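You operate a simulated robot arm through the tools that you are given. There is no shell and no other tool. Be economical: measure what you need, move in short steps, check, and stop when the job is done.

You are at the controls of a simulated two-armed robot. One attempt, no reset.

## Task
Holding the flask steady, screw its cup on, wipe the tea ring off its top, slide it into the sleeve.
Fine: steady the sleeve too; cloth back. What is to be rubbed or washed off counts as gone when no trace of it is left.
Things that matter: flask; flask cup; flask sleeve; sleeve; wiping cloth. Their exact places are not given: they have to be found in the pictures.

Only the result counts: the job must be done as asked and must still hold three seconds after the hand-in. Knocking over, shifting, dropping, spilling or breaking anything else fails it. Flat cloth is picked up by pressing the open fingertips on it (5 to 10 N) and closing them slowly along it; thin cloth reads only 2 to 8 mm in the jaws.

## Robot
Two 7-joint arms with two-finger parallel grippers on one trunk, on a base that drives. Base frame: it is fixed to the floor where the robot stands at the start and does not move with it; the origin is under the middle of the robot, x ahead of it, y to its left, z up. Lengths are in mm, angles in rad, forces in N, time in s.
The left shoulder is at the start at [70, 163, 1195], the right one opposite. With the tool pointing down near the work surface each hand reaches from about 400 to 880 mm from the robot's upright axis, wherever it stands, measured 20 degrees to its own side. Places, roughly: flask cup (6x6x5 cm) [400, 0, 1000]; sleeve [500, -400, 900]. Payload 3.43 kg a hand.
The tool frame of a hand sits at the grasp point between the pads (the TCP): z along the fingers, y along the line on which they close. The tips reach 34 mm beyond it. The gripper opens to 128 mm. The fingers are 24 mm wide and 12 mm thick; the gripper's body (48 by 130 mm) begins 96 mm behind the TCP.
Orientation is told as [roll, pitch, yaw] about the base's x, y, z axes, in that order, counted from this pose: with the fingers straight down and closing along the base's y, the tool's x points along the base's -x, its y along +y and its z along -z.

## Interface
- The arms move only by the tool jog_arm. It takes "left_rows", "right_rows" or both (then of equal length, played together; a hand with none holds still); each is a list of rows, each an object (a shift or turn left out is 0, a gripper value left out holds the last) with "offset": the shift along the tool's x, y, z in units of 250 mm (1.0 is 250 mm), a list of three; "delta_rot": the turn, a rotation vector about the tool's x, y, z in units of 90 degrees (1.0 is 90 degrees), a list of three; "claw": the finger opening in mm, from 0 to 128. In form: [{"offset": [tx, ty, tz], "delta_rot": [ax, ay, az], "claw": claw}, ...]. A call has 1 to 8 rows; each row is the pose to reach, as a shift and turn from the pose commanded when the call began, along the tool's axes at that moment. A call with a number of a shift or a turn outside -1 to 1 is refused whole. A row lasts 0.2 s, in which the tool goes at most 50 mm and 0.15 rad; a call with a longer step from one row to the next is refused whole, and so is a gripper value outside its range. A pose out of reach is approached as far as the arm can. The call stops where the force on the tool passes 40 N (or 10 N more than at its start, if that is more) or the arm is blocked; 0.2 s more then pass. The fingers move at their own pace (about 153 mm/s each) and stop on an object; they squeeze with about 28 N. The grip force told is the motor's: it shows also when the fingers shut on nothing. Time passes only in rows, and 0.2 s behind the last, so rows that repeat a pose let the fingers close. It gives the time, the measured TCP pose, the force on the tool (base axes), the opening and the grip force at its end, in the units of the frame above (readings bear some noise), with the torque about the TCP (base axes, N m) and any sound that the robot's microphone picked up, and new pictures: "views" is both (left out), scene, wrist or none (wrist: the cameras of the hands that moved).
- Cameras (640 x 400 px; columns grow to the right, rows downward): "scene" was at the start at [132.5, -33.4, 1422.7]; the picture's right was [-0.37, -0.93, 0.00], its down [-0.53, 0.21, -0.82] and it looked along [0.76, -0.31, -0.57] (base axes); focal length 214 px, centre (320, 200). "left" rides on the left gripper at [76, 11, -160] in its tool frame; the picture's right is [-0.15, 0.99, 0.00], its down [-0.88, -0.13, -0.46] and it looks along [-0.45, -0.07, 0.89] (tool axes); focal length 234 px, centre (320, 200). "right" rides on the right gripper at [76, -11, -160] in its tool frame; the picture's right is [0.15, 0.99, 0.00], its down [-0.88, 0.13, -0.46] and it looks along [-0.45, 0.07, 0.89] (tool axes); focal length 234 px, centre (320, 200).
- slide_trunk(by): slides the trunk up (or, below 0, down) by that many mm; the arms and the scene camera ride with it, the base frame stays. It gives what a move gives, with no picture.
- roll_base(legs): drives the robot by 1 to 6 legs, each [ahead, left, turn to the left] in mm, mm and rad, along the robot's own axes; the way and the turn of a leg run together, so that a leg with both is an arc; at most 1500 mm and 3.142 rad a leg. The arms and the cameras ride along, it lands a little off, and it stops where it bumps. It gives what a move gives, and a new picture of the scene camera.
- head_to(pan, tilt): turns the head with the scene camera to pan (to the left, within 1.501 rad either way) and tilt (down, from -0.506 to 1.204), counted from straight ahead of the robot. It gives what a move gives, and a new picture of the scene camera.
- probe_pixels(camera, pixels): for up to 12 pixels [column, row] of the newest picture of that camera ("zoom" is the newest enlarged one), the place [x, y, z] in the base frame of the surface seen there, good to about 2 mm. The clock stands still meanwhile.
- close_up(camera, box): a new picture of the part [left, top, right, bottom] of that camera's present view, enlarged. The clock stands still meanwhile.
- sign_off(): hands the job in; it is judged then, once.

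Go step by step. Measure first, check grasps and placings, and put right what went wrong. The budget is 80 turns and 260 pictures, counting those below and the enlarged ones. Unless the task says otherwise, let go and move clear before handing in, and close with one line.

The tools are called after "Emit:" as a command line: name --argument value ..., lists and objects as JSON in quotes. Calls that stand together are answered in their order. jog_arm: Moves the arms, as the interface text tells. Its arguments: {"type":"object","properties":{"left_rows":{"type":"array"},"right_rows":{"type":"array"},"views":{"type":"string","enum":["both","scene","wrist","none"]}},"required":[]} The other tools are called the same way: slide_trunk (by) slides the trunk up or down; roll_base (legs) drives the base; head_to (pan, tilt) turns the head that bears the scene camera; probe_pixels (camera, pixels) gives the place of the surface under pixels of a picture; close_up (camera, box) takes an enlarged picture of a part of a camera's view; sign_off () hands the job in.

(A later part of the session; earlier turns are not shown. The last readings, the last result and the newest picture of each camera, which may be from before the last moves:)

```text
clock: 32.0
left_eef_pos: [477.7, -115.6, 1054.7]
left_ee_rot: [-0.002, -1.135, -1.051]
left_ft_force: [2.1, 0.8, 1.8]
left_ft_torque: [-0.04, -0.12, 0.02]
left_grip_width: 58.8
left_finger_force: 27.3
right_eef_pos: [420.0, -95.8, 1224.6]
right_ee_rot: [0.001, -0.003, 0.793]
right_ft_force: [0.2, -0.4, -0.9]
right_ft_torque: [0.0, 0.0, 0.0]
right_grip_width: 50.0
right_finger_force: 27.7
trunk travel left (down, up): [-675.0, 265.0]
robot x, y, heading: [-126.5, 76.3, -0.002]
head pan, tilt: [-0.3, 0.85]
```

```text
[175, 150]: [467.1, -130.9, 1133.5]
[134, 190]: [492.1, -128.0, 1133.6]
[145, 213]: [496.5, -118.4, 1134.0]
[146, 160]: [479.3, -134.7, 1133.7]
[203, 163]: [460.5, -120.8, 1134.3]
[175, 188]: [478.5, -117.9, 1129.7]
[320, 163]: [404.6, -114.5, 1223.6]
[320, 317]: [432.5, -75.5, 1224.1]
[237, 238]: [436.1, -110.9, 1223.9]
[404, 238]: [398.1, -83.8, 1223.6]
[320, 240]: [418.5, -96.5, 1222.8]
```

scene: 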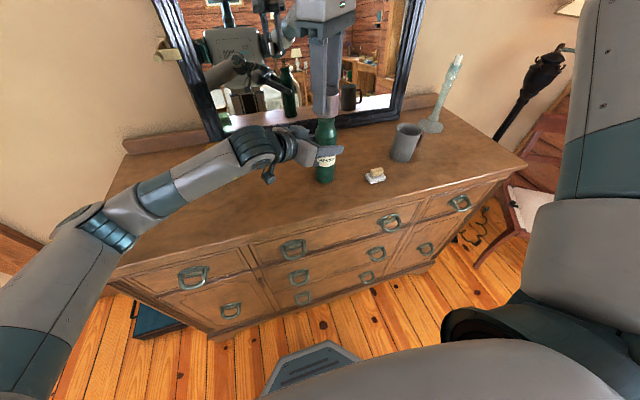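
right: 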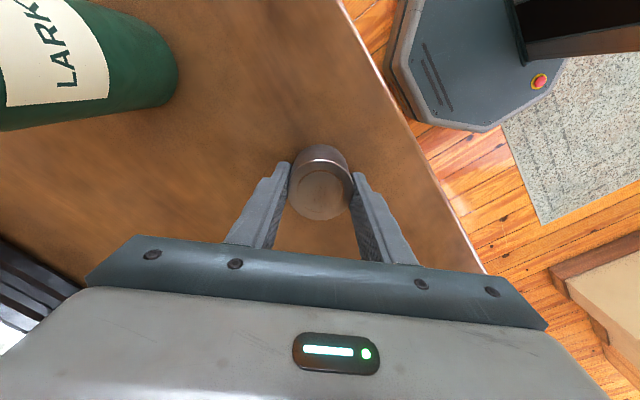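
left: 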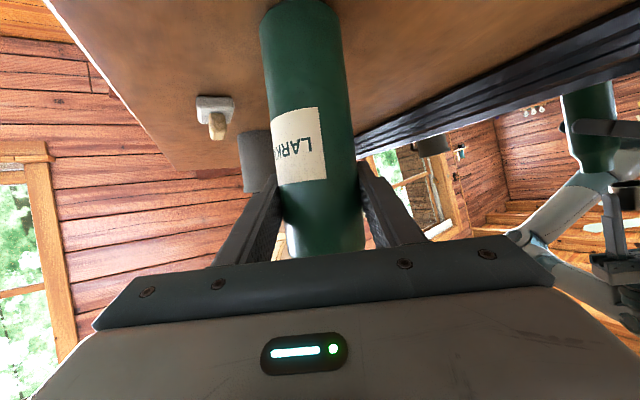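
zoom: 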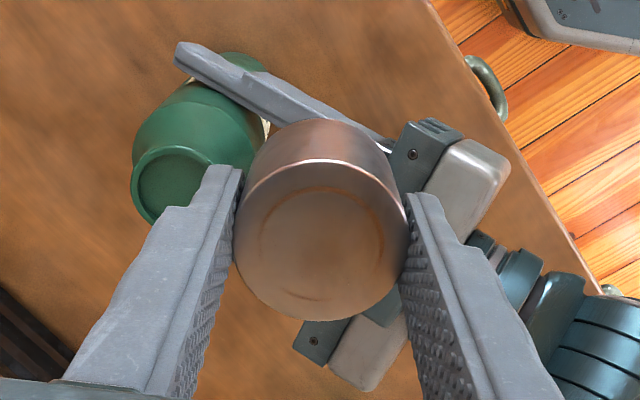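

Neck axis is [478.4,-115.4], rim z 1133.7; the cup axis in hand is [418.6,-95.1], bottom about z 1178. I'll carry it over the neck and lower to just above the rim.

Emit:
jog_arm --right_rows '[{"offset": [-0.055, -0.114, 0]}, {"offset": [-0.11, -0.2276, 0]}, {"offset": [-0.11, -0.2276, 0.07]}, {"offset": [-0.11, -0.2276, 0.14]}, {"offset": [-0.11, -0.2276, 0.15]}]' --views "both"

Emit:
close_up --camera "scene" --box '[290, 80, 362, 160]'

Emit:
close_up --camera "left" --box '[220, 180, 420, 300]'

```text
clock: 33.2
left_eef_pos: [477.9, -116.1, 1054.2]
left_ee_rot: [-0.002, -1.136, -1.049]
left_ft_force: [-1.5, 1.1, 1.4]
left_ft_torque: [0.02, 0.21, -0.06]
left_grip_width: 58.8
left_finger_force: 27.9
right_eef_pos: [478.9, -114.4, 1188.1]
right_ee_rot: [-0.002, -0.002, 0.794]
right_ft_force: [-0.3, 0.2, -0.5]
right_ft_torque: [-0.02, -0.01, 0.0]
right_grip_width: 49.8
right_finger_force: 28.7
right hand out of reach, approached as far as the arm can: row 2
trunk travel left (down, up): [-675.0, 265.0]
robot x, y, heading: [-126.5, 76.2, -0.008]
head pan, tilt: [-0.3, 0.85]
```

scene: 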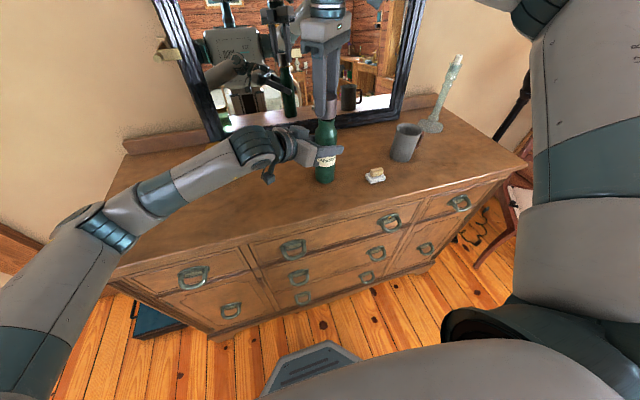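
right: 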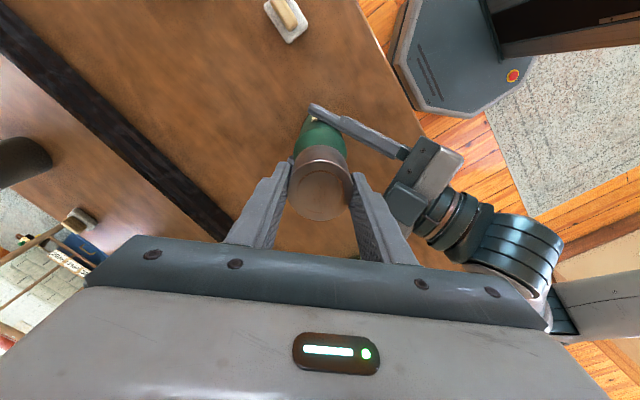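

```text
5.00 times, centred on (326, 120) of scene
```

zoom: 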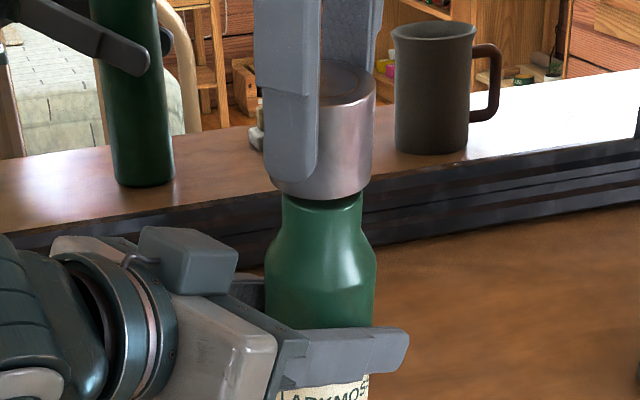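

```text
3.20 times, centred on (320, 240) of left
```

zoom: 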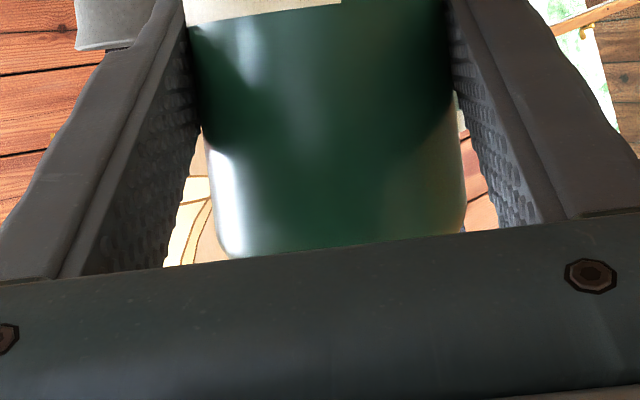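

Cup is centred just above the neck. I'll lower gently and watch the force.

Emit:
jog_arm --right_rows '[{"offset": [0, 0, 0.016]}, {"offset": [0, 0, 0.032]}, {"offset": [0, 0, 0.044]}]' --views "none"

```text
clock: 34.0
left_eef_pos: [477.8, -115.7, 1054.5]
left_ee_rot: [0.002, -1.133, -1.053]
left_ft_force: [3.8, -2.7, -4.1]
left_ft_torque: [-0.54, -0.56, 0.1]
left_grip_width: 59.1
left_finger_force: 28.0
right_eef_pos: [479.7, -113.5, 1180.0]
right_ee_rot: [0.0, -0.007, 0.795]
right_ft_force: [2.4, -1.2, 32.0]
right_ft_torque: [-0.55, 0.12, 0.08]
right_grip_width: 49.8
right_finger_force: 28.4
trunk travel left (down, up): [-675.0, 265.0]
robot x, y, heading: [-127.2, 75.8, -0.005]
head pan, tilt: [-0.3, 0.85]
```

Contact at rim height with torque telling the -y side of the lip is touching, so the cup sits about 2 mm too far to +y. I'll lift, shift and try again.

Emit:
jog_arm --right_rows '[{"offset": [0, 0, -0.02]}, {"offset": [0.007, -0.004, -0.02]}, {"offset": [0.007, -0.004, -0.01]}, {"offset": [0.007, -0.004, -0.004]}]' --views "none"

```text
clock: 35.0
left_eef_pos: [478.6, -116.0, 1054.0]
left_ee_rot: [-0.002, -1.134, -1.05]
left_ft_force: [-0.2, -1.1, 0.1]
left_ft_torque: [0.28, 0.0, 0.01]
left_grip_width: 59.0
left_finger_force: 28.0
right_eef_pos: [478.9, -115.6, 1177.7]
right_ee_rot: [0.002, -0.002, 0.794]
right_ft_force: [0.8, 3.0, -1.7]
right_ft_torque: [0.07, -0.05, -0.01]
right_grip_width: 49.8
right_finger_force: 28.0
trunk travel left (down, up): [-675.0, 265.0]
robot x, y, heading: [-126.9, 75.2, -0.011]
head pan, tilt: [-0.3, 0.85]
```

No resistance now at z 1178, so the lip has passed. I'll lower further in small steps.

Emit:
jog_arm --right_rows '[{"offset": [0, 0, 0.008]}, {"offset": [0, 0, 0.016]}, {"offset": [0, 0, 0.02]}]' --views "none"

```text
clock: 35.9
left_eef_pos: [478.7, -116.3, 1055.1]
left_ee_rot: [-0.002, -1.134, -1.048]
left_ft_force: [0.3, -1.4, 0.2]
left_ft_torque: [-0.2, 0.13, 0.05]
left_grip_width: 59.0
left_finger_force: 27.7
right_eef_pos: [479.1, -116.1, 1171.4]
right_ee_rot: [0.001, -0.001, 0.794]
right_ft_force: [-1.2, -0.4, 0.2]
right_ft_torque: [0.02, 0.03, -0.01]
right_grip_width: 49.8
right_finger_force: 27.5
trunk travel left (down, up): [-675.0, 265.0]
robot x, y, heading: [-126.9, 77.8, -0.005]
head pan, tilt: [-0.3, 0.85]
```

Free so far (z 1171). I'll continue down.

Emit:
jog_arm --right_rows '[{"offset": [0, 0, 0.01]}, {"offset": [0, 0, 0.02]}, {"offset": [0, 0, 0.03]}, {"offset": [0, 0, 0.04]}]' --views "none"

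```text
clock: 36.9
left_eef_pos: [478.6, -116.5, 1054.2]
left_ee_rot: [-0.001, -1.133, -1.046]
left_ft_force: [4.7, -2.4, 0.3]
left_ft_torque: [-0.39, 0.64, -0.01]
left_grip_width: 58.9
left_finger_force: 28.2
right_eef_pos: [479.1, -116.3, 1161.9]
right_ee_rot: [0.001, -0.003, 0.792]
right_ft_force: [-4.3, 0.8, 2.0]
right_ft_torque: [0.23, -0.13, -0.01]
right_grip_width: 50.0
right_finger_force: 28.3
trunk travel left (down, up): [-675.0, 265.0]
robot x, y, heading: [-125.6, 77.3, -0.006]
head pan, tilt: [-0.3, 0.85]
```

Emit:
jog_arm --right_rows '[{"offset": [0, 0, 0.008]}, {"offset": [0, 0, 0.016]}]' --views "none"

```text
clock: 37.5
left_eef_pos: [478.0, -115.3, 1053.5]
left_ee_rot: [0.002, -1.133, -1.051]
left_ft_force: [14.9, -7.3, -5.5]
left_ft_torque: [-0.56, 0.21, 0.04]
left_grip_width: 59.1
left_finger_force: 28.3
right_eef_pos: [478.0, -115.9, 1160.4]
right_ee_rot: [-0.003, -0.007, 0.793]
right_ft_force: [-8.2, -0.9, 33.8]
right_ft_torque: [-0.21, 0.6, 0.0]
right_grip_width: 50.0
right_finger_force: 27.3
trunk travel left (down, up): [-675.0, 265.0]
robot x, y, heading: [-131.3, 75.7, -0.007]
head pan, tilt: [-0.3, 0.85]
```

Contact at z 1160, likely the thread start. I'll ease the pressure a bit and turn clockwise (+tool z), following down slightly.

Emit:
jog_arm --right_rows '[{"offset": [0.002, 0.002, -0.006], "delta_rot": [0, 0, 0.095]}, {"offset": [0.002, 0.002, -0.006], "delta_rot": [0, 0, 0.19]}, {"offset": [0.002, 0.002, -0.005], "delta_rot": [0, 0, 0.285]}, {"offset": [0.002, 0.002, -0.005], "delta_rot": [0, 0, 0.38]}, {"offset": [0.002, 0.002, -0.004], "delta_rot": [0, 0, 0.475]}, {"offset": [0.002, 0.002, -0.004], "delta_rot": [0, 0, 0.57]}, {"offset": [0.002, 0.002, -0.003], "delta_rot": [0, 0, 0.665]}, {"offset": [0.002, 0.002, -0.003], "delta_rot": [0, 0, 0.76]}]' --views "none"

```text
clock: 39.2
left_eef_pos: [476.2, -115.2, 1055.5]
left_ee_rot: [-0.002, -1.135, -1.05]
left_ft_force: [-7.0, 13.5, -5.1]
left_ft_torque: [-0.31, -0.51, -0.05]
left_grip_width: 59.0
left_finger_force: 28.1
right_eef_pos: [478.8, -115.7, 1159.3]
right_ee_rot: [0.001, -0.002, -0.403]
right_ft_force: [9.3, -11.6, 21.0]
right_ft_torque: [-0.53, -0.43, -0.01]
right_grip_width: 50.2
right_finger_force: 28.0
trunk travel left (down, up): [-675.0, 265.0]
robot x, y, heading: [-130.8, 75.2, -0.004]
head pan, tilt: [-0.3, 0.85]
```

It advanced down about 1 mm with a side force, since the cup is slightly off-centre in the jaws. I'll correct sideways and keep turning.

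Emit:
jog_arm --right_rows '[{"offset": [-0.004, -0.002, 0], "delta_rot": [0, 0, 0.095]}, {"offset": [-0.005, -0.002, 0], "delta_rot": [0, 0, 0.19]}, {"offset": [-0.005, -0.002, 0], "delta_rot": [0, 0, 0.285]}, {"offset": [-0.005, -0.002, 0.001], "delta_rot": [0, 0, 0.38]}, {"offset": [-0.005, -0.002, 0.001], "delta_rot": [0, 0, 0.475]}, {"offset": [-0.005, -0.002, 0.002], "delta_rot": [0, 0, 0.57]}, {"offset": [-0.005, -0.002, 0.002], "delta_rot": [0, 0, 0.665]}, {"offset": [-0.005, -0.002, 0.003], "delta_rot": [0, 0, 0.76]}]' --views "none"

```text
clock: 41.0
left_eef_pos: [477.9, -115.8, 1054.7]
left_ee_rot: [0.0, -1.134, -1.052]
left_ft_force: [4.1, 2.5, -4.6]
left_ft_torque: [0.25, 0.74, 0.04]
left_grip_width: 59.1
left_finger_force: 27.7
right_eef_pos: [479.3, -117.3, 1158.6]
right_ee_rot: [0.0, 0.001, -1.594]
right_ft_force: [-6.1, -0.4, 12.6]
right_ft_torque: [0.1, 0.14, 0.02]
right_grip_width: 50.0
right_finger_force: 28.1
trunk travel left (down, up): [-675.0, 265.0]
robot x, y, heading: [-130.1, 73.3, -0.001]
head pan, tilt: [-0.3, 0.85]
```

Thread is taking it in (z 1158.6, lower force). Keep turning.

Emit:
jog_arm --right_rows '[{"offset": [0, -0.002, 0.001], "delta_rot": [0, 0, 0.095]}, {"offset": [0, -0.002, 0.001], "delta_rot": [0, 0, 0.19]}, {"offset": [0, -0.002, 0.002], "delta_rot": [0, 0, 0.285]}, {"offset": [0, -0.002, 0.003], "delta_rot": [0, 0, 0.38]}, {"offset": [0, -0.002, 0.003], "delta_rot": [0, 0, 0.475]}, {"offset": [0, -0.002, 0.004], "delta_rot": [0, 0, 0.57]}, {"offset": [0, -0.002, 0.004], "delta_rot": [0, 0, 0.665]}, {"offset": [0, -0.002, 0.005], "delta_rot": [0, 0, 0.76]}]' --views "scene"

```text
clock: 42.9
left_eef_pos: [479.3, -115.8, 1054.8]
left_ee_rot: [0.001, -1.134, -1.051]
left_ft_force: [16.1, -10.7, -7.4]
left_ft_torque: [0.14, 0.44, -0.06]
left_grip_width: 59.0
left_finger_force: 28.1
right_eef_pos: [478.6, -116.9, 1158.4]
right_ee_rot: [0.0, 0.001, -2.789]
right_ft_force: [-13.6, 8.2, 19.8]
right_ft_torque: [0.32, 0.23, 0.01]
right_grip_width: 50.1
right_finger_force: 27.5
trunk travel left (down, up): [-675.0, 265.0]
robot x, y, heading: [-130.5, 79.9, -0.005]
head pan, tilt: [-0.3, 0.85]
```

scene: 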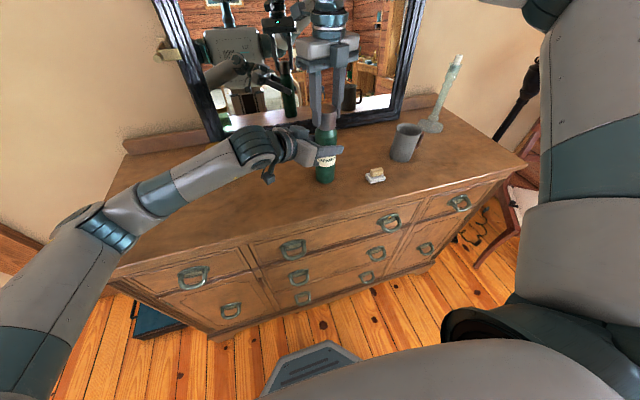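

Turned about 205° with no tightening torque yet. I'll look closely.

Emit:
close_up --camera "scene" --box '[290, 80, 362, 160]'

Emit:
jog_arm --right_rows '[{"offset": [0.002, 0.003, 0.001], "delta_rot": [0, 0, 0.095]}, {"offset": [0.002, 0.003, 0.001], "delta_rot": [0, 0, 0.19]}]' --views "none"

```text
5.00 times, centred on (326, 120) of scene
```

zoom: 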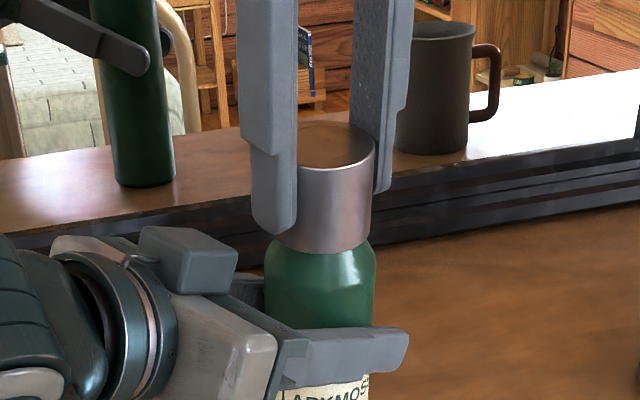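

```text
clock: 43.5
left_eef_pos: [478.6, -115.2, 1056.0]
left_ee_rot: [0.002, -1.136, -1.051]
left_ft_force: [13.1, -7.7, -5.7]
left_ft_torque: [0.41, 0.1, -0.73]
left_grip_width: 59.0
left_finger_force: 27.6
right_eef_pos: [480.4, -117.5, 1157.0]
right_ee_rot: [0.001, 0.002, -3.086]
right_ft_force: [-8.8, 8.3, 17.3]
right_ft_torque: [0.2, 0.21, 0.82]
right_grip_width: 49.6
right_finger_force: 28.1
trunk travel left (down, up): [-675.0, 265.0]
robot x, y, heading: [-129.9, 77.2, -0.002]
head pan, tilt: [-0.3, 0.85]
```

Torque about z jumped to 0.8 N m: the cup is seating. One more small turn to make it snug.

Emit:
jog_arm --right_rows '[{"offset": [0.001, 0.001, 0], "delta_rot": [0, 0, 0.05]}, {"offset": [0.001, 0.001, 0], "delta_rot": [0, 0, 0.1]}]' --views "wrist"

```text
clock: 44.0
left_eef_pos: [478.5, -116.4, 1055.6]
left_ee_rot: [-0.002, -1.136, -1.052]
left_ft_force: [0.3, -0.9, -0.2]
left_ft_torque: [0.31, 0.0, -0.68]
left_grip_width: 59.2
left_finger_force: 28.7
right_eef_pos: [480.6, -118.6, 1155.8]
right_ee_rot: [-0.001, 0.001, 3.039]
right_ft_force: [-0.9, 2.8, 2.7]
right_ft_torque: [0.13, 0.0, 0.68]
right_grip_width: 49.5
right_finger_force: 28.0
trunk travel left (down, up): [-675.0, 265.0]
robot x, y, heading: [-129.9, 74.9, -0.006]
head pan, tilt: [-0.3, 0.85]
```

right: 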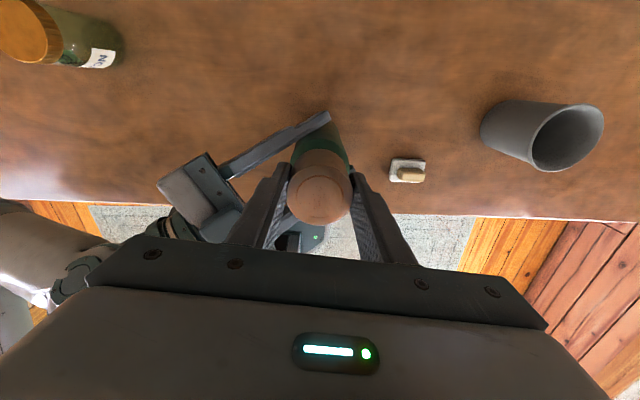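

Emit:
close_up --camera "left" --box '[220, 60, 420, 270]'

Emit:
close_up --camera "right" --box '[260, 100, 380, 240]'

Emit:
probe_pixels --camera "right" --pixels '[[320, 195], [300, 195], [341, 195], [320, 175], [320, 215]]'

```text
1.90 times, centred on (320, 165) of left
```

zoom: 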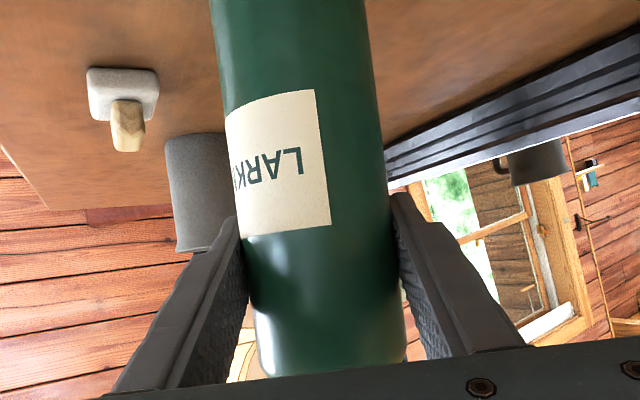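

```text
2.86 times, centred on (320, 170) of right
```

zoom: 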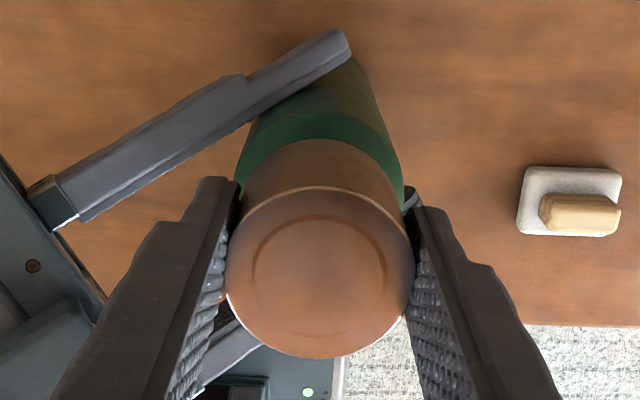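

```text
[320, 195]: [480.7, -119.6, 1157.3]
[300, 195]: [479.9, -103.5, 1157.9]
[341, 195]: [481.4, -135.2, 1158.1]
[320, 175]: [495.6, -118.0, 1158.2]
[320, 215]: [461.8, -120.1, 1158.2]
```

The label hasn't turned, so the flask isn't slipping; cup top z 1158, lip about 1112 at the shoulder. I'll turn a little more to see whether torque rises.

Emit:
jog_arm --right_rows '[{"offset": [0, 0, 0], "delta_rot": [0, 0, 0.09]}, {"offset": [0, 0, 0.0], "delta_rot": [0, 0, 0.18]}, {"offset": [0, 0, 0.0], "delta_rot": [0, 0, 0.27]}]' --views "wrist"

Emit:
close_up --camera "right" --box '[260, 100, 380, 240]'

Emit:
close_up --camera "left" --box '[220, 60, 420, 270]'

```text
clock: 44.9
left_eef_pos: [478.1, -114.7, 1054.4]
left_ee_rot: [-0.003, -1.134, -1.049]
left_ft_force: [-1.8, 2.4, 2.2]
left_ft_torque: [-0.13, -0.19, -0.85]
left_grip_width: 59.0
left_finger_force: 28.4
right_eef_pos: [479.5, -117.9, 1156.6]
right_ee_rot: [-0.002, 0.001, 2.615]
right_ft_force: [3.8, -2.4, -5.4]
right_ft_torque: [-0.18, -0.11, 0.86]
right_grip_width: 49.2
right_finger_force: 27.8
trunk travel left (down, up): [-675.0, 265.0]
robot x, y, heading: [-126.9, 73.9, -0.005]
head pan, tilt: [-0.3, 0.85]
```

right: 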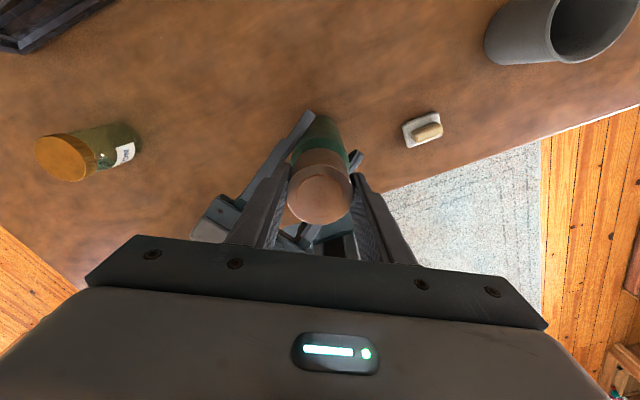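

```text
2.86 times, centred on (320, 170) of right
```

zoom: 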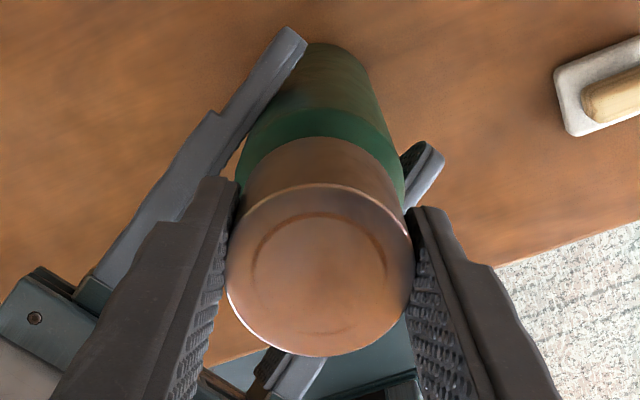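

```text
1.90 times, centred on (320, 165) of left
```

zoom: 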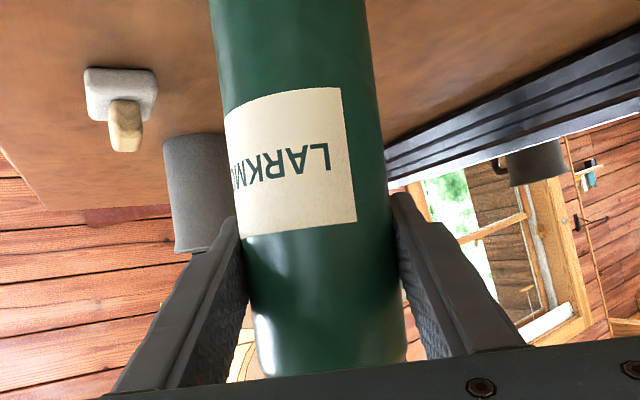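

Now the label has turned about 0.3 rad: the flask slips in the left jaws, so the cup is tight. I'll release, raise, and unwind the right hand while moving towards the tray.

Emit:
jog_arm --right_rows '[{"claw": 76}, {"claw": 76}, {"offset": [0, 0, -0.192]}, {"offset": [0, 0, -0.384]}, {"offset": [0.03, 0.156, -0.384], "delta_rot": [0, 0, -0.095]}, {"offset": [0.06, 0.312, -0.384], "delta_rot": [0, 0, -0.19]}, {"offset": [0.09, 0.468, -0.384], "delta_rot": [0, 0, -0.285]}, {"offset": [0.121, 0.624, -0.384], "delta_rot": [0, 0, -0.38]}]' --views "scene"

Emit:
jog_arm --right_rows '[{"delta_rot": [0, 0, -0.095]}, {"delta_rot": [0, 0, -0.19]}, {"delta_rot": [0, 0, -0.285]}, {"delta_rot": [0, 0, -0.38]}, {"delta_rot": [0, 0, -0.475]}, {"delta_rot": [0, 0, -0.57]}, {"delta_rot": [0, 0, -0.665]}, {"delta_rot": [0, 0, -0.76]}]' --views "none"

Emit:
close_up --camera "scene" --box '[290, 80, 362, 200]'

```text
clock: 46.6
left_eef_pos: [477.0, -117.3, 1055.0]
left_ee_rot: [0.001, -1.134, -1.051]
left_ft_force: [-0.9, 2.7, 3.7]
left_ft_torque: [0.06, 0.11, 0.01]
left_grip_width: 59.0
left_finger_force: 27.9
right_eef_pos: [429.4, -266.7, 1254.7]
right_ee_rot: [-0.003, 0.002, -3.07]
right_ft_force: [0.1, -0.7, -0.1]
right_ft_torque: [0.02, 0.0, 0.01]
right_grip_width: 75.9
right_finger_force: 0.0
right hand out of reach, approached as far as the arm can: row 4
trunk travel left (down, up): [-675.0, 265.0]
robot x, y, heading: [-128.3, 73.8, -0.008]
head pan, tilt: [-0.3, 0.85]
```

scene: 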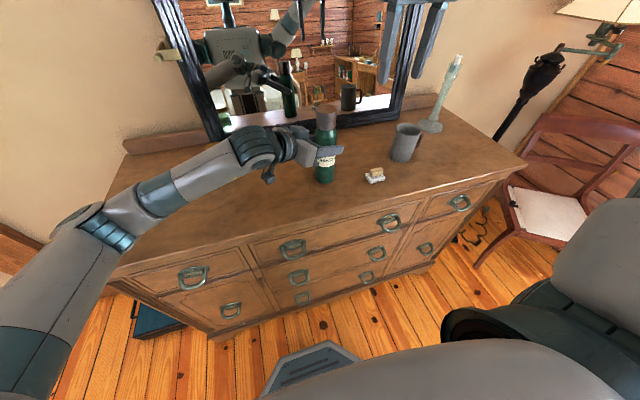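

```text
clock: 48.5
left_eef_pos: [477.8, -116.1, 1054.9]
left_ee_rot: [0.0, -1.134, -1.051]
left_ft_force: [-1.1, -1.2, 2.5]
left_ft_torque: [-0.29, 0.12, -0.05]
left_grip_width: 59.1
left_finger_force: 27.8
right_eef_pos: [427.7, -268.8, 1253.3]
right_ee_rot: [0.001, 0.001, -1.875]
right_ft_force: [0.5, -0.4, 0.2]
right_ft_torque: [0.0, 0.03, -0.02]
right_grip_width: 75.8
right_finger_force: 0.1
trunk travel left (down, up): [-675.0, 265.0]
robot x, y, heading: [-127.6, 75.7, -0.003]
head pan, tilt: [-0.3, 0.85]
```

```text
3.33 times, centred on (326, 140) of scene
```

zoom: 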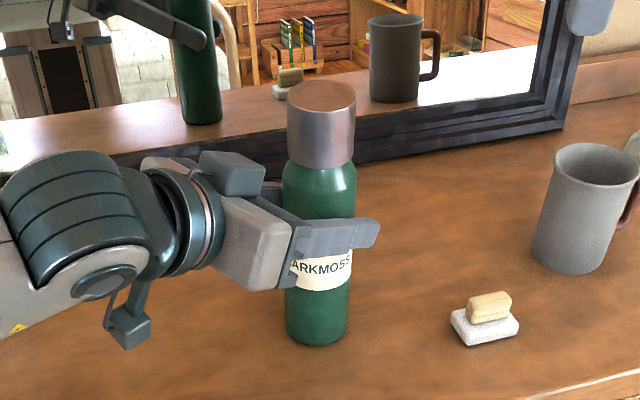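

The cup sits straight on the flask. Next, finish the turn to yaw -π/2 and lower over the tray to look.

Emit:
probe_pixels --camera "zoom" --pixels '[[488, 298], [475, 303], [505, 298], [488, 314], [470, 318], [508, 310], [485, 337], [485, 330], [455, 318], [515, 322]]'

Emit:
jog_arm --right_rows '[{"offset": [0, 0, 0.16], "delta_rot": [0, 0, -0.06]}, {"offset": [0, 0, 0.32], "delta_rot": [0, 0, -0.12]}, {"offset": [0, 0, 0.48], "delta_rot": [0, 0, -0.1935]}, {"offset": [0, 0, 0.62], "delta_rot": [0, 0, -0.1935]}, {"offset": [0, 0, 0.62], "delta_rot": [0, 0, -0.1935]}]' --views "wrist"

Emit:
close_up --camera "right" --box '[270, 110, 370, 220]'

```text
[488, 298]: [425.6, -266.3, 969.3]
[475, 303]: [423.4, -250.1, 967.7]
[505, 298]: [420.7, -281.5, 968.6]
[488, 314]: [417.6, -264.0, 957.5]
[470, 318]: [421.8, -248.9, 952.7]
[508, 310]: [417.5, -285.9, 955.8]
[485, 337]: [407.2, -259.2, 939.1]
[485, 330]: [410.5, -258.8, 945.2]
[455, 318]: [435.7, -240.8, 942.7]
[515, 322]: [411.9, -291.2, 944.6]
```

```text
clock: 49.6
left_eef_pos: [479.0, -116.6, 1055.0]
left_ee_rot: [0.0, -1.134, -1.05]
left_ft_force: [-1.9, 0.1, 3.1]
left_ft_torque: [-0.13, 0.02, -0.01]
left_grip_width: 59.1
left_finger_force: 28.2
right_eef_pos: [427.7, -270.4, 1096.7]
right_ee_rot: [0.0, 0.001, -1.574]
right_ft_force: [0.7, 0.0, 0.8]
right_ft_torque: [0.02, -0.01, 0.0]
right_grip_width: 76.0
right_finger_force: 0.1
trunk travel left (down, up): [-675.0, 265.0]
robot x, y, heading: [-127.2, 78.5, -0.006]
head pan, tilt: [-0.3, 0.85]
```

right: 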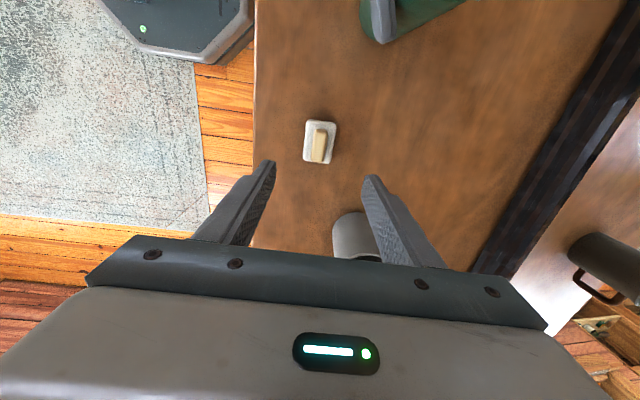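

```text
3.64 times, centred on (320, 165) of right
```

zoom: 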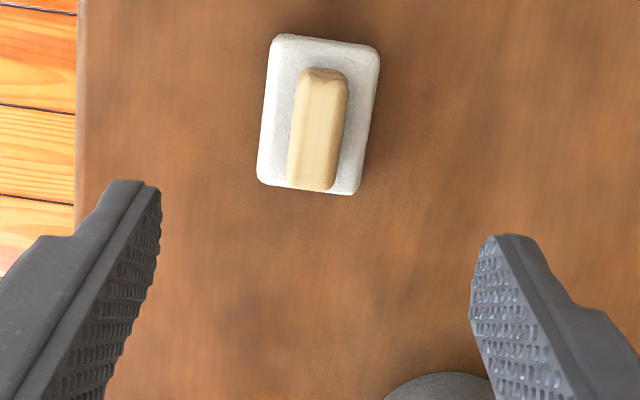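

I'll take a tighter look at the tray items before touching them.

Emit:
close_up --camera "right" --box '[298, 115, 342, 170]'

Emit:
close_up --camera "scene" --box '[355, 155, 395, 195]'

Emit:
probe_pixels --camera "right" --pixels '[[318, 147], [319, 137], [316, 160], [312, 148], [325, 148], [307, 140], [332, 145], [320, 124]]'

```text
7.27 times, centred on (320, 142) of right
```

zoom: 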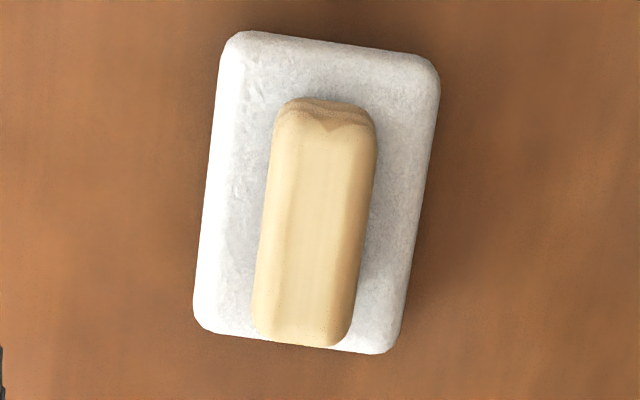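

```text
10.00 times, centred on (375, 175) of scene
```

zoom: 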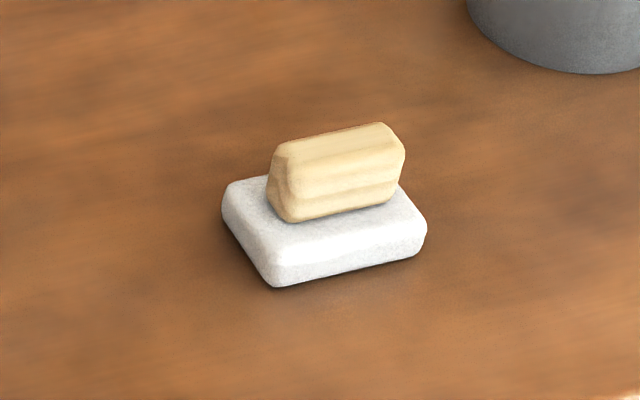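

```text
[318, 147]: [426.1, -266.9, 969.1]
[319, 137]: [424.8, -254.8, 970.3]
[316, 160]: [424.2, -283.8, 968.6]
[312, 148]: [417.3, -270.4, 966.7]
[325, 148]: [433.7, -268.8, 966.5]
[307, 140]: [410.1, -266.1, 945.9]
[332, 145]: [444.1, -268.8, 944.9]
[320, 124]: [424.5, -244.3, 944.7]
```

The enlargement shows it: a white felt wiping pad with a wooden handle on top - that's the wiping cloth. I'll grip the handle (axis along y, centre [425,-269], z 946–969).

Emit:
jog_arm --right_rows '[{"offset": [0.004, -0.008, 0.15]}, {"offset": [0.004, -0.008, 0.3]}, {"offset": [0.004, -0.008, 0.446]}, {"offset": [0.004, -0.008, 0.446], "claw": 24}, {"offset": [0.004, -0.008, 0.446], "claw": 20}, {"offset": [0.004, -0.008, 0.446], "claw": 8}, {"offset": [0.004, -0.008, 0.446]}]' --views "wrist"

```text
clock: 51.2
left_eef_pos: [478.4, -115.4, 1054.6]
left_ee_rot: [0.0, -1.133, -1.05]
left_ft_force: [0.7, 0.2, 3.8]
left_ft_torque: [-0.24, -0.18, 0.01]
left_grip_width: 59.1
left_finger_force: 28.1
right_eef_pos: [425.1, -267.9, 985.4]
right_ee_rot: [0.001, 0.003, -1.573]
right_ft_force: [-0.3, -0.1, 0.7]
right_ft_torque: [0.01, 0.01, -0.02]
right_grip_width: 16.7
right_finger_force: 28.1
trunk travel left (down, up): [-675.0, 265.0]
robot x, y, heading: [-126.6, 75.1, -0.007]
head pan, tilt: [-0.3, 0.85]
```

right: 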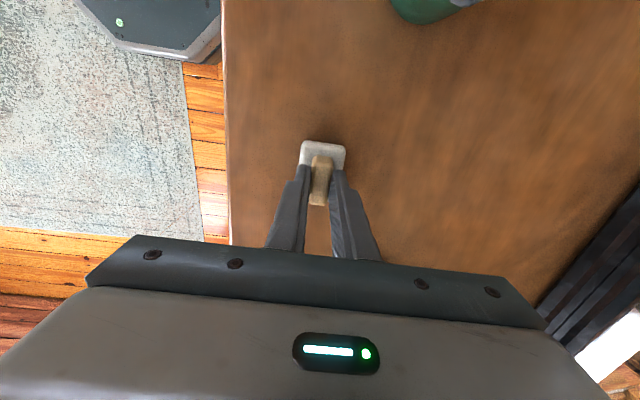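

Handle gripped (16.7 mm); pad bottom is 55 mm below the TCP. I'll lift it and carry it over the cup.

Emit:
jog_arm --right_rows '[{"offset": [0, 0, -0.19]}, {"offset": [0, 0, -0.38]}, {"offset": [0, 0, -0.57]}, {"offset": [0, 0, -0.76]}, {"offset": [0, 0, -0.96]}]' --views "none"

Emit:
jog_arm --right_rows '[{"offset": [0.15, 0.054, 0]}, {"offset": [0.3, 0.108, 0]}, {"offset": [0.45, 0.162, 0]}, {"offset": [0.608, 0.216, 0]}, {"offset": [0.608, 0.216, 0]}]' --views "both"

Emit:
close_up --camera "scene" --box '[290, 70, 362, 160]'

```text
clock: 52.5
left_eef_pos: [477.2, -114.9, 1054.2]
left_ee_rot: [-0.001, -1.134, -1.049]
left_ft_force: [-0.7, 3.1, 4.5]
left_ft_torque: [0.07, 0.03, 0.0]
left_grip_width: 59.2
left_finger_force: 28.3
right_eef_pos: [429.9, -265.4, 1230.9]
right_ee_rot: [0.0, 0.001, -1.573]
right_ft_force: [0.1, -0.5, -0.4]
right_ft_torque: [0.0, 0.0, 0.02]
right_grip_width: 16.9
right_finger_force: 28.2
trunk travel left (down, up): [-675.0, 265.0]
robot x, y, heading: [-124.6, 75.5, -0.008]
head pan, tilt: [-0.3, 0.85]
```

```text
clock: 53.6
left_eef_pos: [478.1, -115.8, 1055.0]
left_ee_rot: [0.0, -1.134, -1.052]
left_ft_force: [1.2, 1.2, 4.3]
left_ft_torque: [-0.02, -0.01, 0.08]
left_grip_width: 58.9
left_finger_force: 27.8
right_eef_pos: [477.2, -125.8, 1230.5]
right_ee_rot: [0.002, 0.002, -1.576]
right_ft_force: [-0.4, -0.2, -0.3]
right_ft_torque: [0.02, -0.01, 0.0]
right_grip_width: 17.0
right_finger_force: 27.9
right hand out of reach, approached as far as the arm can: row 4, 5
trunk travel left (down, up): [-675.0, 265.0]
robot x, y, heading: [-127.7, 74.6, -0.009]
head pan, tilt: [-0.3, 0.85]
```

scene: 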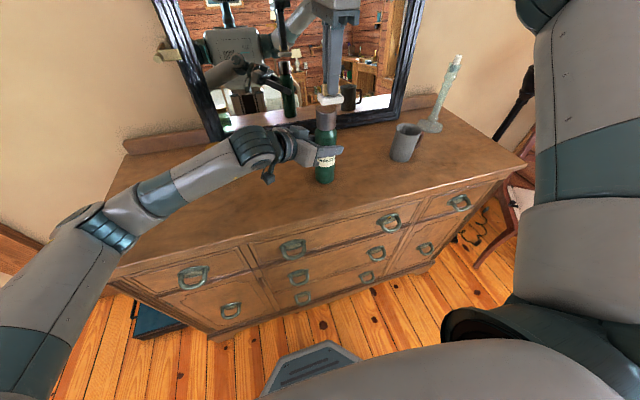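
right: 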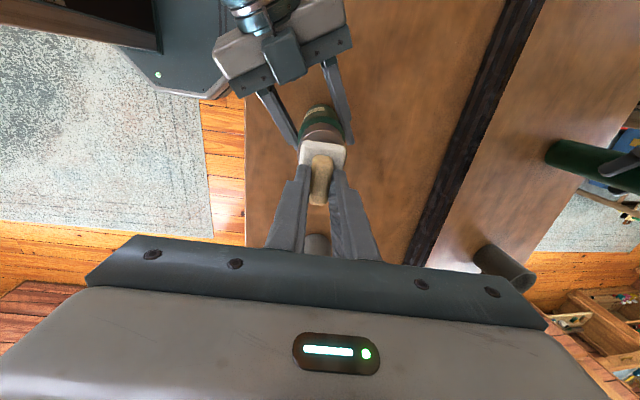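

```text
4.44 times, centred on (326, 115) of scene
```

zoom: 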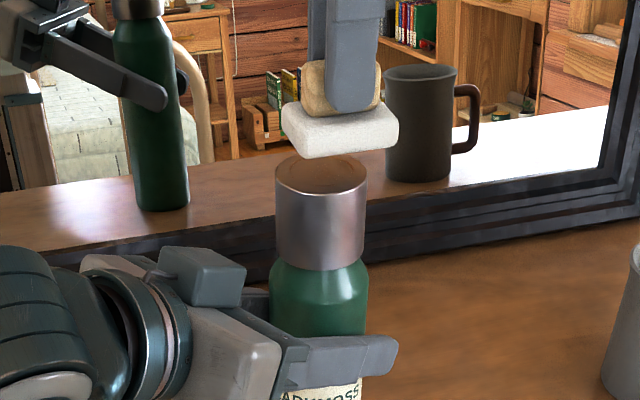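

Pad hovers over the cup, short by 10 mm in y because of the arm's limit at this height. I'll measure the cup top, then lower and shift.

Emit:
probe_pixels --camera "zoom" --pixels '[[279, 178], [362, 178], [300, 162], [321, 202], [321, 180], [340, 130]]'

Emit:
jog_arm --right_rows '[{"offset": [0, 0.004, 0.05]}, {"offset": [0.02, 0.004, 0.05]}, {"offset": [0.04, 0.004, 0.05]}]' --views "none"

```text
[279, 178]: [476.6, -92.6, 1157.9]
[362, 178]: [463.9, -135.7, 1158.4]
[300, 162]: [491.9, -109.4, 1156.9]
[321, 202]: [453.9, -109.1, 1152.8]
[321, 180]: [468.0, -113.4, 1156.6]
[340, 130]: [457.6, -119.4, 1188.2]
```

```text
clock: 54.5
left_eef_pos: [477.9, -116.6, 1055.0]
left_ee_rot: [0.0, -1.133, -1.051]
left_ft_force: [-2.0, 1.4, 3.2]
left_ft_torque: [-0.07, 0.2, -0.11]
left_grip_width: 59.5
left_finger_force: 27.9
right_eef_pos: [479.3, -119.8, 1215.6]
right_ee_rot: [0.002, 0.002, -1.572]
right_ft_force: [-0.1, -0.6, 1.3]
right_ft_torque: [-0.02, -0.04, 0.01]
right_grip_width: 16.7
right_finger_force: 27.7
right hand out of reach, approached as far as the arm can: row 3
trunk travel left (down, up): [-675.0, 265.0]
robot x, y, heading: [-129.0, 73.7, -0.007]
head pan, tilt: [-0.3, 0.85]
```

The pad now covers the whole ring (pad ±25 in y, ring to y -100). I'll lower to light contact.

Emit:
jog_arm --right_rows '[{"offset": [0, 0, 0.006]}, {"offset": [0, 0, 0.01]}]' --views "none"

```text
clock: 55.0
left_eef_pos: [479.0, -114.6, 1055.1]
left_ee_rot: [-0.002, -1.134, -1.052]
left_ft_force: [-2.4, -0.1, 2.5]
left_ft_torque: [-0.16, 0.27, -0.05]
left_grip_width: 59.1
left_finger_force: 27.3
right_eef_pos: [477.1, -120.7, 1213.8]
right_ee_rot: [0.0, 0.004, -1.572]
right_ft_force: [-0.7, 0.2, -0.2]
right_ft_torque: [0.02, -0.01, -0.02]
right_grip_width: 16.8
right_finger_force: 28.0
trunk travel left (down, up): [-675.0, 265.0]
robot x, y, heading: [-127.8, 76.7, -0.006]
head pan, tilt: [-0.3, 0.85]
```

Emit:
jog_arm --right_rows '[{"offset": [0, 0, 0.004]}, {"offset": [0, 0, 0.008]}]' --views "none"

```text
clock: 55.6
left_eef_pos: [478.6, -114.9, 1055.2]
left_ee_rot: [0.0, -1.134, -1.051]
left_ft_force: [0.0, 0.2, -1.6]
left_ft_torque: [-0.79, -0.01, -0.06]
left_grip_width: 59.4
left_finger_force: 28.2
right_eef_pos: [476.6, -120.9, 1212.5]
right_ee_rot: [0.0, 0.001, -1.573]
right_ft_force: [-0.2, -2.2, 9.9]
right_ft_torque: [-0.02, 0.04, -0.01]
right_grip_width: 16.7
right_finger_force: 27.6
trunk travel left (down, up): [-675.0, 265.0]
robot x, y, heading: [-128.3, 74.4, -0.007]
head pan, tilt: [-0.3, 0.85]
```

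Contact at about 10 N. Rub back and forth in x and y.

Emit:
jog_arm --right_rows '[{"offset": [0, 0.05, 0]}, {"offset": [0, -0.05, 0]}, {"offset": [-0.03, -0.05, 0]}, {"offset": [-0.03, 0.05, 0]}, {"offset": [-0.05, 0, 0]}, {"offset": [0.01, 0, 0]}, {"offset": [0.01, 0.05, 0]}, {"offset": [0.01, -0.05, 0]}]' --views "none"

Emit:
jog_arm --right_rows '[{"offset": [0, 0.05, 0]}, {"offset": [0, 0.1, 0]}, {"offset": [-0.05, 0.1, 0]}, {"offset": [-0.05, 0.0, 0]}, {"offset": [0, 0.0, 0]}, {"offset": [-0.03, 0.05, 0]}, {"offset": [0, 0.05, 0]}, {"offset": [0, 0.05, -0.12]}]' --views "none"

Emit:
close_up --camera "scene" --box '[300, 80, 352, 140]'

```text
clock: 57.5
left_eef_pos: [476.7, -115.1, 1056.1]
left_ee_rot: [0.002, -1.136, -1.057]
left_ft_force: [-10.1, 5.4, -1.2]
left_ft_torque: [0.83, -0.49, -0.15]
left_grip_width: 59.2
left_finger_force: 27.8
right_eef_pos: [465.5, -117.9, 1212.5]
right_ee_rot: [0.005, 0.003, -1.573]
right_ft_force: [9.3, 0.2, 16.4]
right_ft_torque: [0.01, -0.51, -0.04]
right_grip_width: 17.1
right_finger_force: 27.8
right hand out of reach, approached as far as the arm can: row 1, 7
trunk travel left (down, up): [-675.0, 265.0]
robot x, y, heading: [-129.6, 73.9, -0.001]
head pan, tilt: [-0.3, 0.85]
```

```text
clock: 59.2
left_eef_pos: [478.3, -115.7, 1056.2]
left_ee_rot: [0.005, -1.137, -1.055]
left_ft_force: [1.2, 0.9, 6.2]
left_ft_torque: [-0.08, -0.32, 0.08]
left_grip_width: 59.0
left_finger_force: 27.8
right_eef_pos: [478.8, -127.9, 1233.6]
right_ee_rot: [0.0, 0.002, -1.572]
right_ft_force: [0.3, -1.0, 0.5]
right_ft_torque: [0.0, -0.01, 0.02]
right_grip_width: 16.7
right_finger_force: 27.8
right hand out of reach, approached as far as the arm can: row 2, 8
trunk travel left (down, up): [-675.0, 265.0]
robot x, y, heading: [-132.7, 77.2, -0.004]
head pan, tilt: [-0.3, 0.85]
```

```text
6.67 times, centred on (326, 110) of scene
```

zoom: 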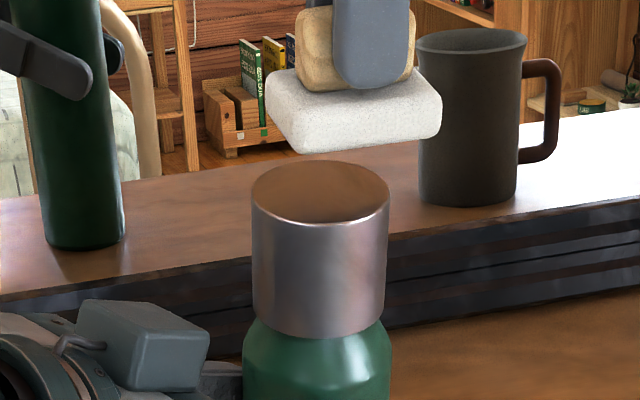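

The ring looks gone from here. I'll move the pad aside and inspect from above with the wrist camera.

Emit:
jog_arm --right_rows '[{"offset": [-0.16, 0, 0]}, {"offset": [-0.32, 0, 0]}, {"offset": [-0.42, 0, 0]}]' --views "wrist"

Emit:
close_up --camera "right" --box '[285, 50, 365, 130]'

```text
clock: 60.0
left_eef_pos: [477.7, -115.2, 1055.6]
left_ee_rot: [0.002, -1.137, -1.053]
left_ft_force: [4.8, -0.8, 9.6]
left_ft_torque: [-0.38, -0.63, 0.08]
left_grip_width: 59.0
left_finger_force: 28.3
right_eef_pos: [477.4, -232.7, 1234.1]
right_ee_rot: [0.001, 0.004, -1.574]
right_ft_force: [-0.2, 0.3, 0.2]
right_ft_torque: [0.03, -0.04, 0.0]
right_grip_width: 16.5
right_finger_force: 28.0
trunk travel left (down, up): [-675.0, 265.0]
robot x, y, heading: [-128.6, 74.8, 0.0]
head pan, tilt: [-0.3, 0.85]
```

right: 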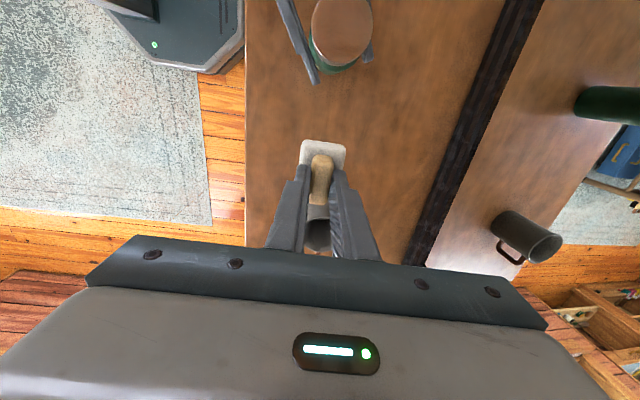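

```text
5.00 times, centred on (325, 90) of right
```

zoom: 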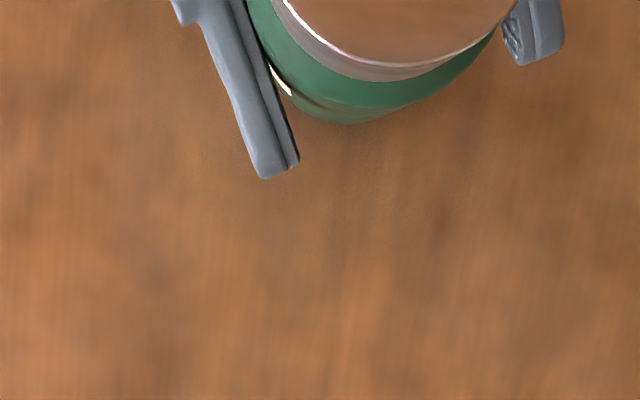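

Emit:
close_up --camera "right" --box '[300, 0, 384, 64]'

Emit:
close_up --camera "scene" --box '[312, 100, 340, 122]'

```text
6.25 times, centred on (342, 32) of right
```

zoom: 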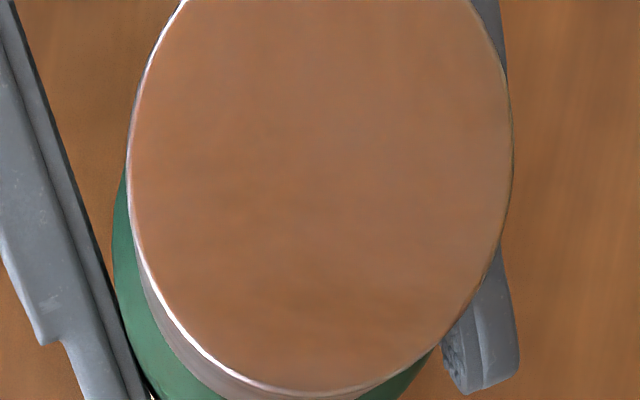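

```text
16.00 times, centred on (326, 111) of scene
```

zoom: 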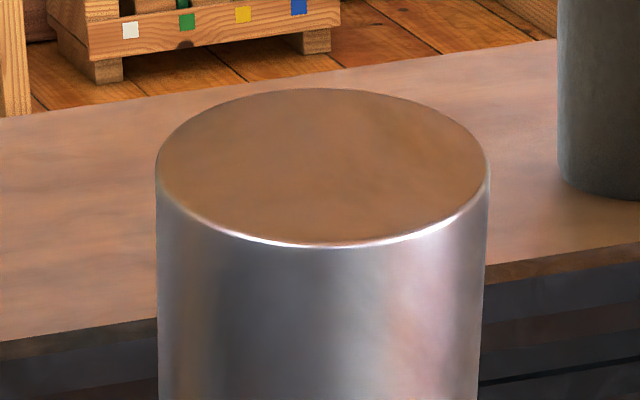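

The whole top is clean in both views. Now put the pad back at its place ([425,-268], TCP z 986).

Emit:
jog_arm --right_rows '[{"offset": [-0.07, -0.105, 0.1]}, {"offset": [-0.141, -0.209, 0.2]}, {"offset": [-0.141, -0.209, 0.39]}, {"offset": [-0.141, -0.209, 0.58]}, {"offset": [-0.141, -0.209, 0.77]}, {"offset": [-0.141, -0.209, 0.92]}, {"offset": [-0.141, -0.209, 0.98]}, {"offset": [-0.141, -0.209, 0.98]}]' --views "wrist"

```text
clock: 61.9
left_eef_pos: [477.8, -114.8, 1055.8]
left_ee_rot: [0.0, -1.136, -1.051]
left_ft_force: [-0.4, 0.8, 13.8]
left_ft_torque: [-0.1, -0.02, 0.01]
left_grip_width: 58.9
left_finger_force: 28.2
right_eef_pos: [422.3, -266.3, 988.3]
right_ee_rot: [0.003, 0.001, -1.574]
right_ft_force: [0.5, 0.1, -0.4]
right_ft_torque: [-0.02, -0.02, 0.0]
right_grip_width: 16.9
right_finger_force: 28.0
trunk travel left (down, up): [-675.0, 265.0]
robot x, y, heading: [-129.6, 74.1, -0.006]
head pan, tilt: [-0.3, 0.85]
```

right: 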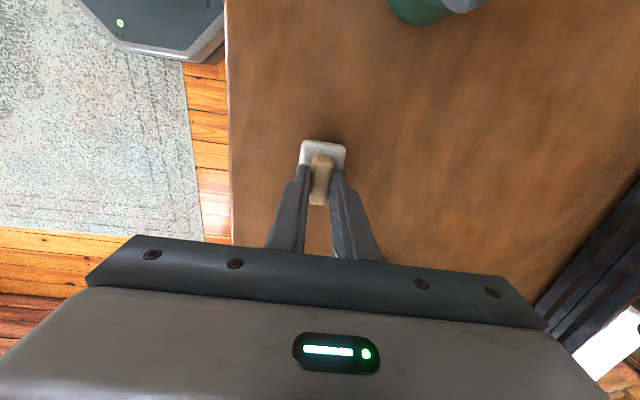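

Emit:
jog_arm --right_rows '[{"offset": [0, 0.006, 0.005]}, {"offset": [0, 0.006, 0.01]}]' --views "none"

```text
clock: 62.5
left_eef_pos: [477.6, -114.7, 1055.2]
left_ee_rot: [0.0, -1.136, -1.054]
left_ft_force: [-0.3, 0.7, 13.7]
left_ft_torque: [-0.18, 0.05, -0.03]
left_grip_width: 58.9
left_finger_force: 28.1
right_eef_pos: [424.4, -267.1, 985.2]
right_ee_rot: [0.0, 0.001, -1.571]
right_ft_force: [1.0, 0.3, 0.3]
right_ft_torque: [-0.01, 0.01, 0.0]
right_grip_width: 16.9
right_finger_force: 27.9
trunk travel left (down, up): [-675.0, 265.0]
robot x, y, heading: [-129.2, 75.8, 0.0]
head pan, tilt: [-0.3, 0.85]
```

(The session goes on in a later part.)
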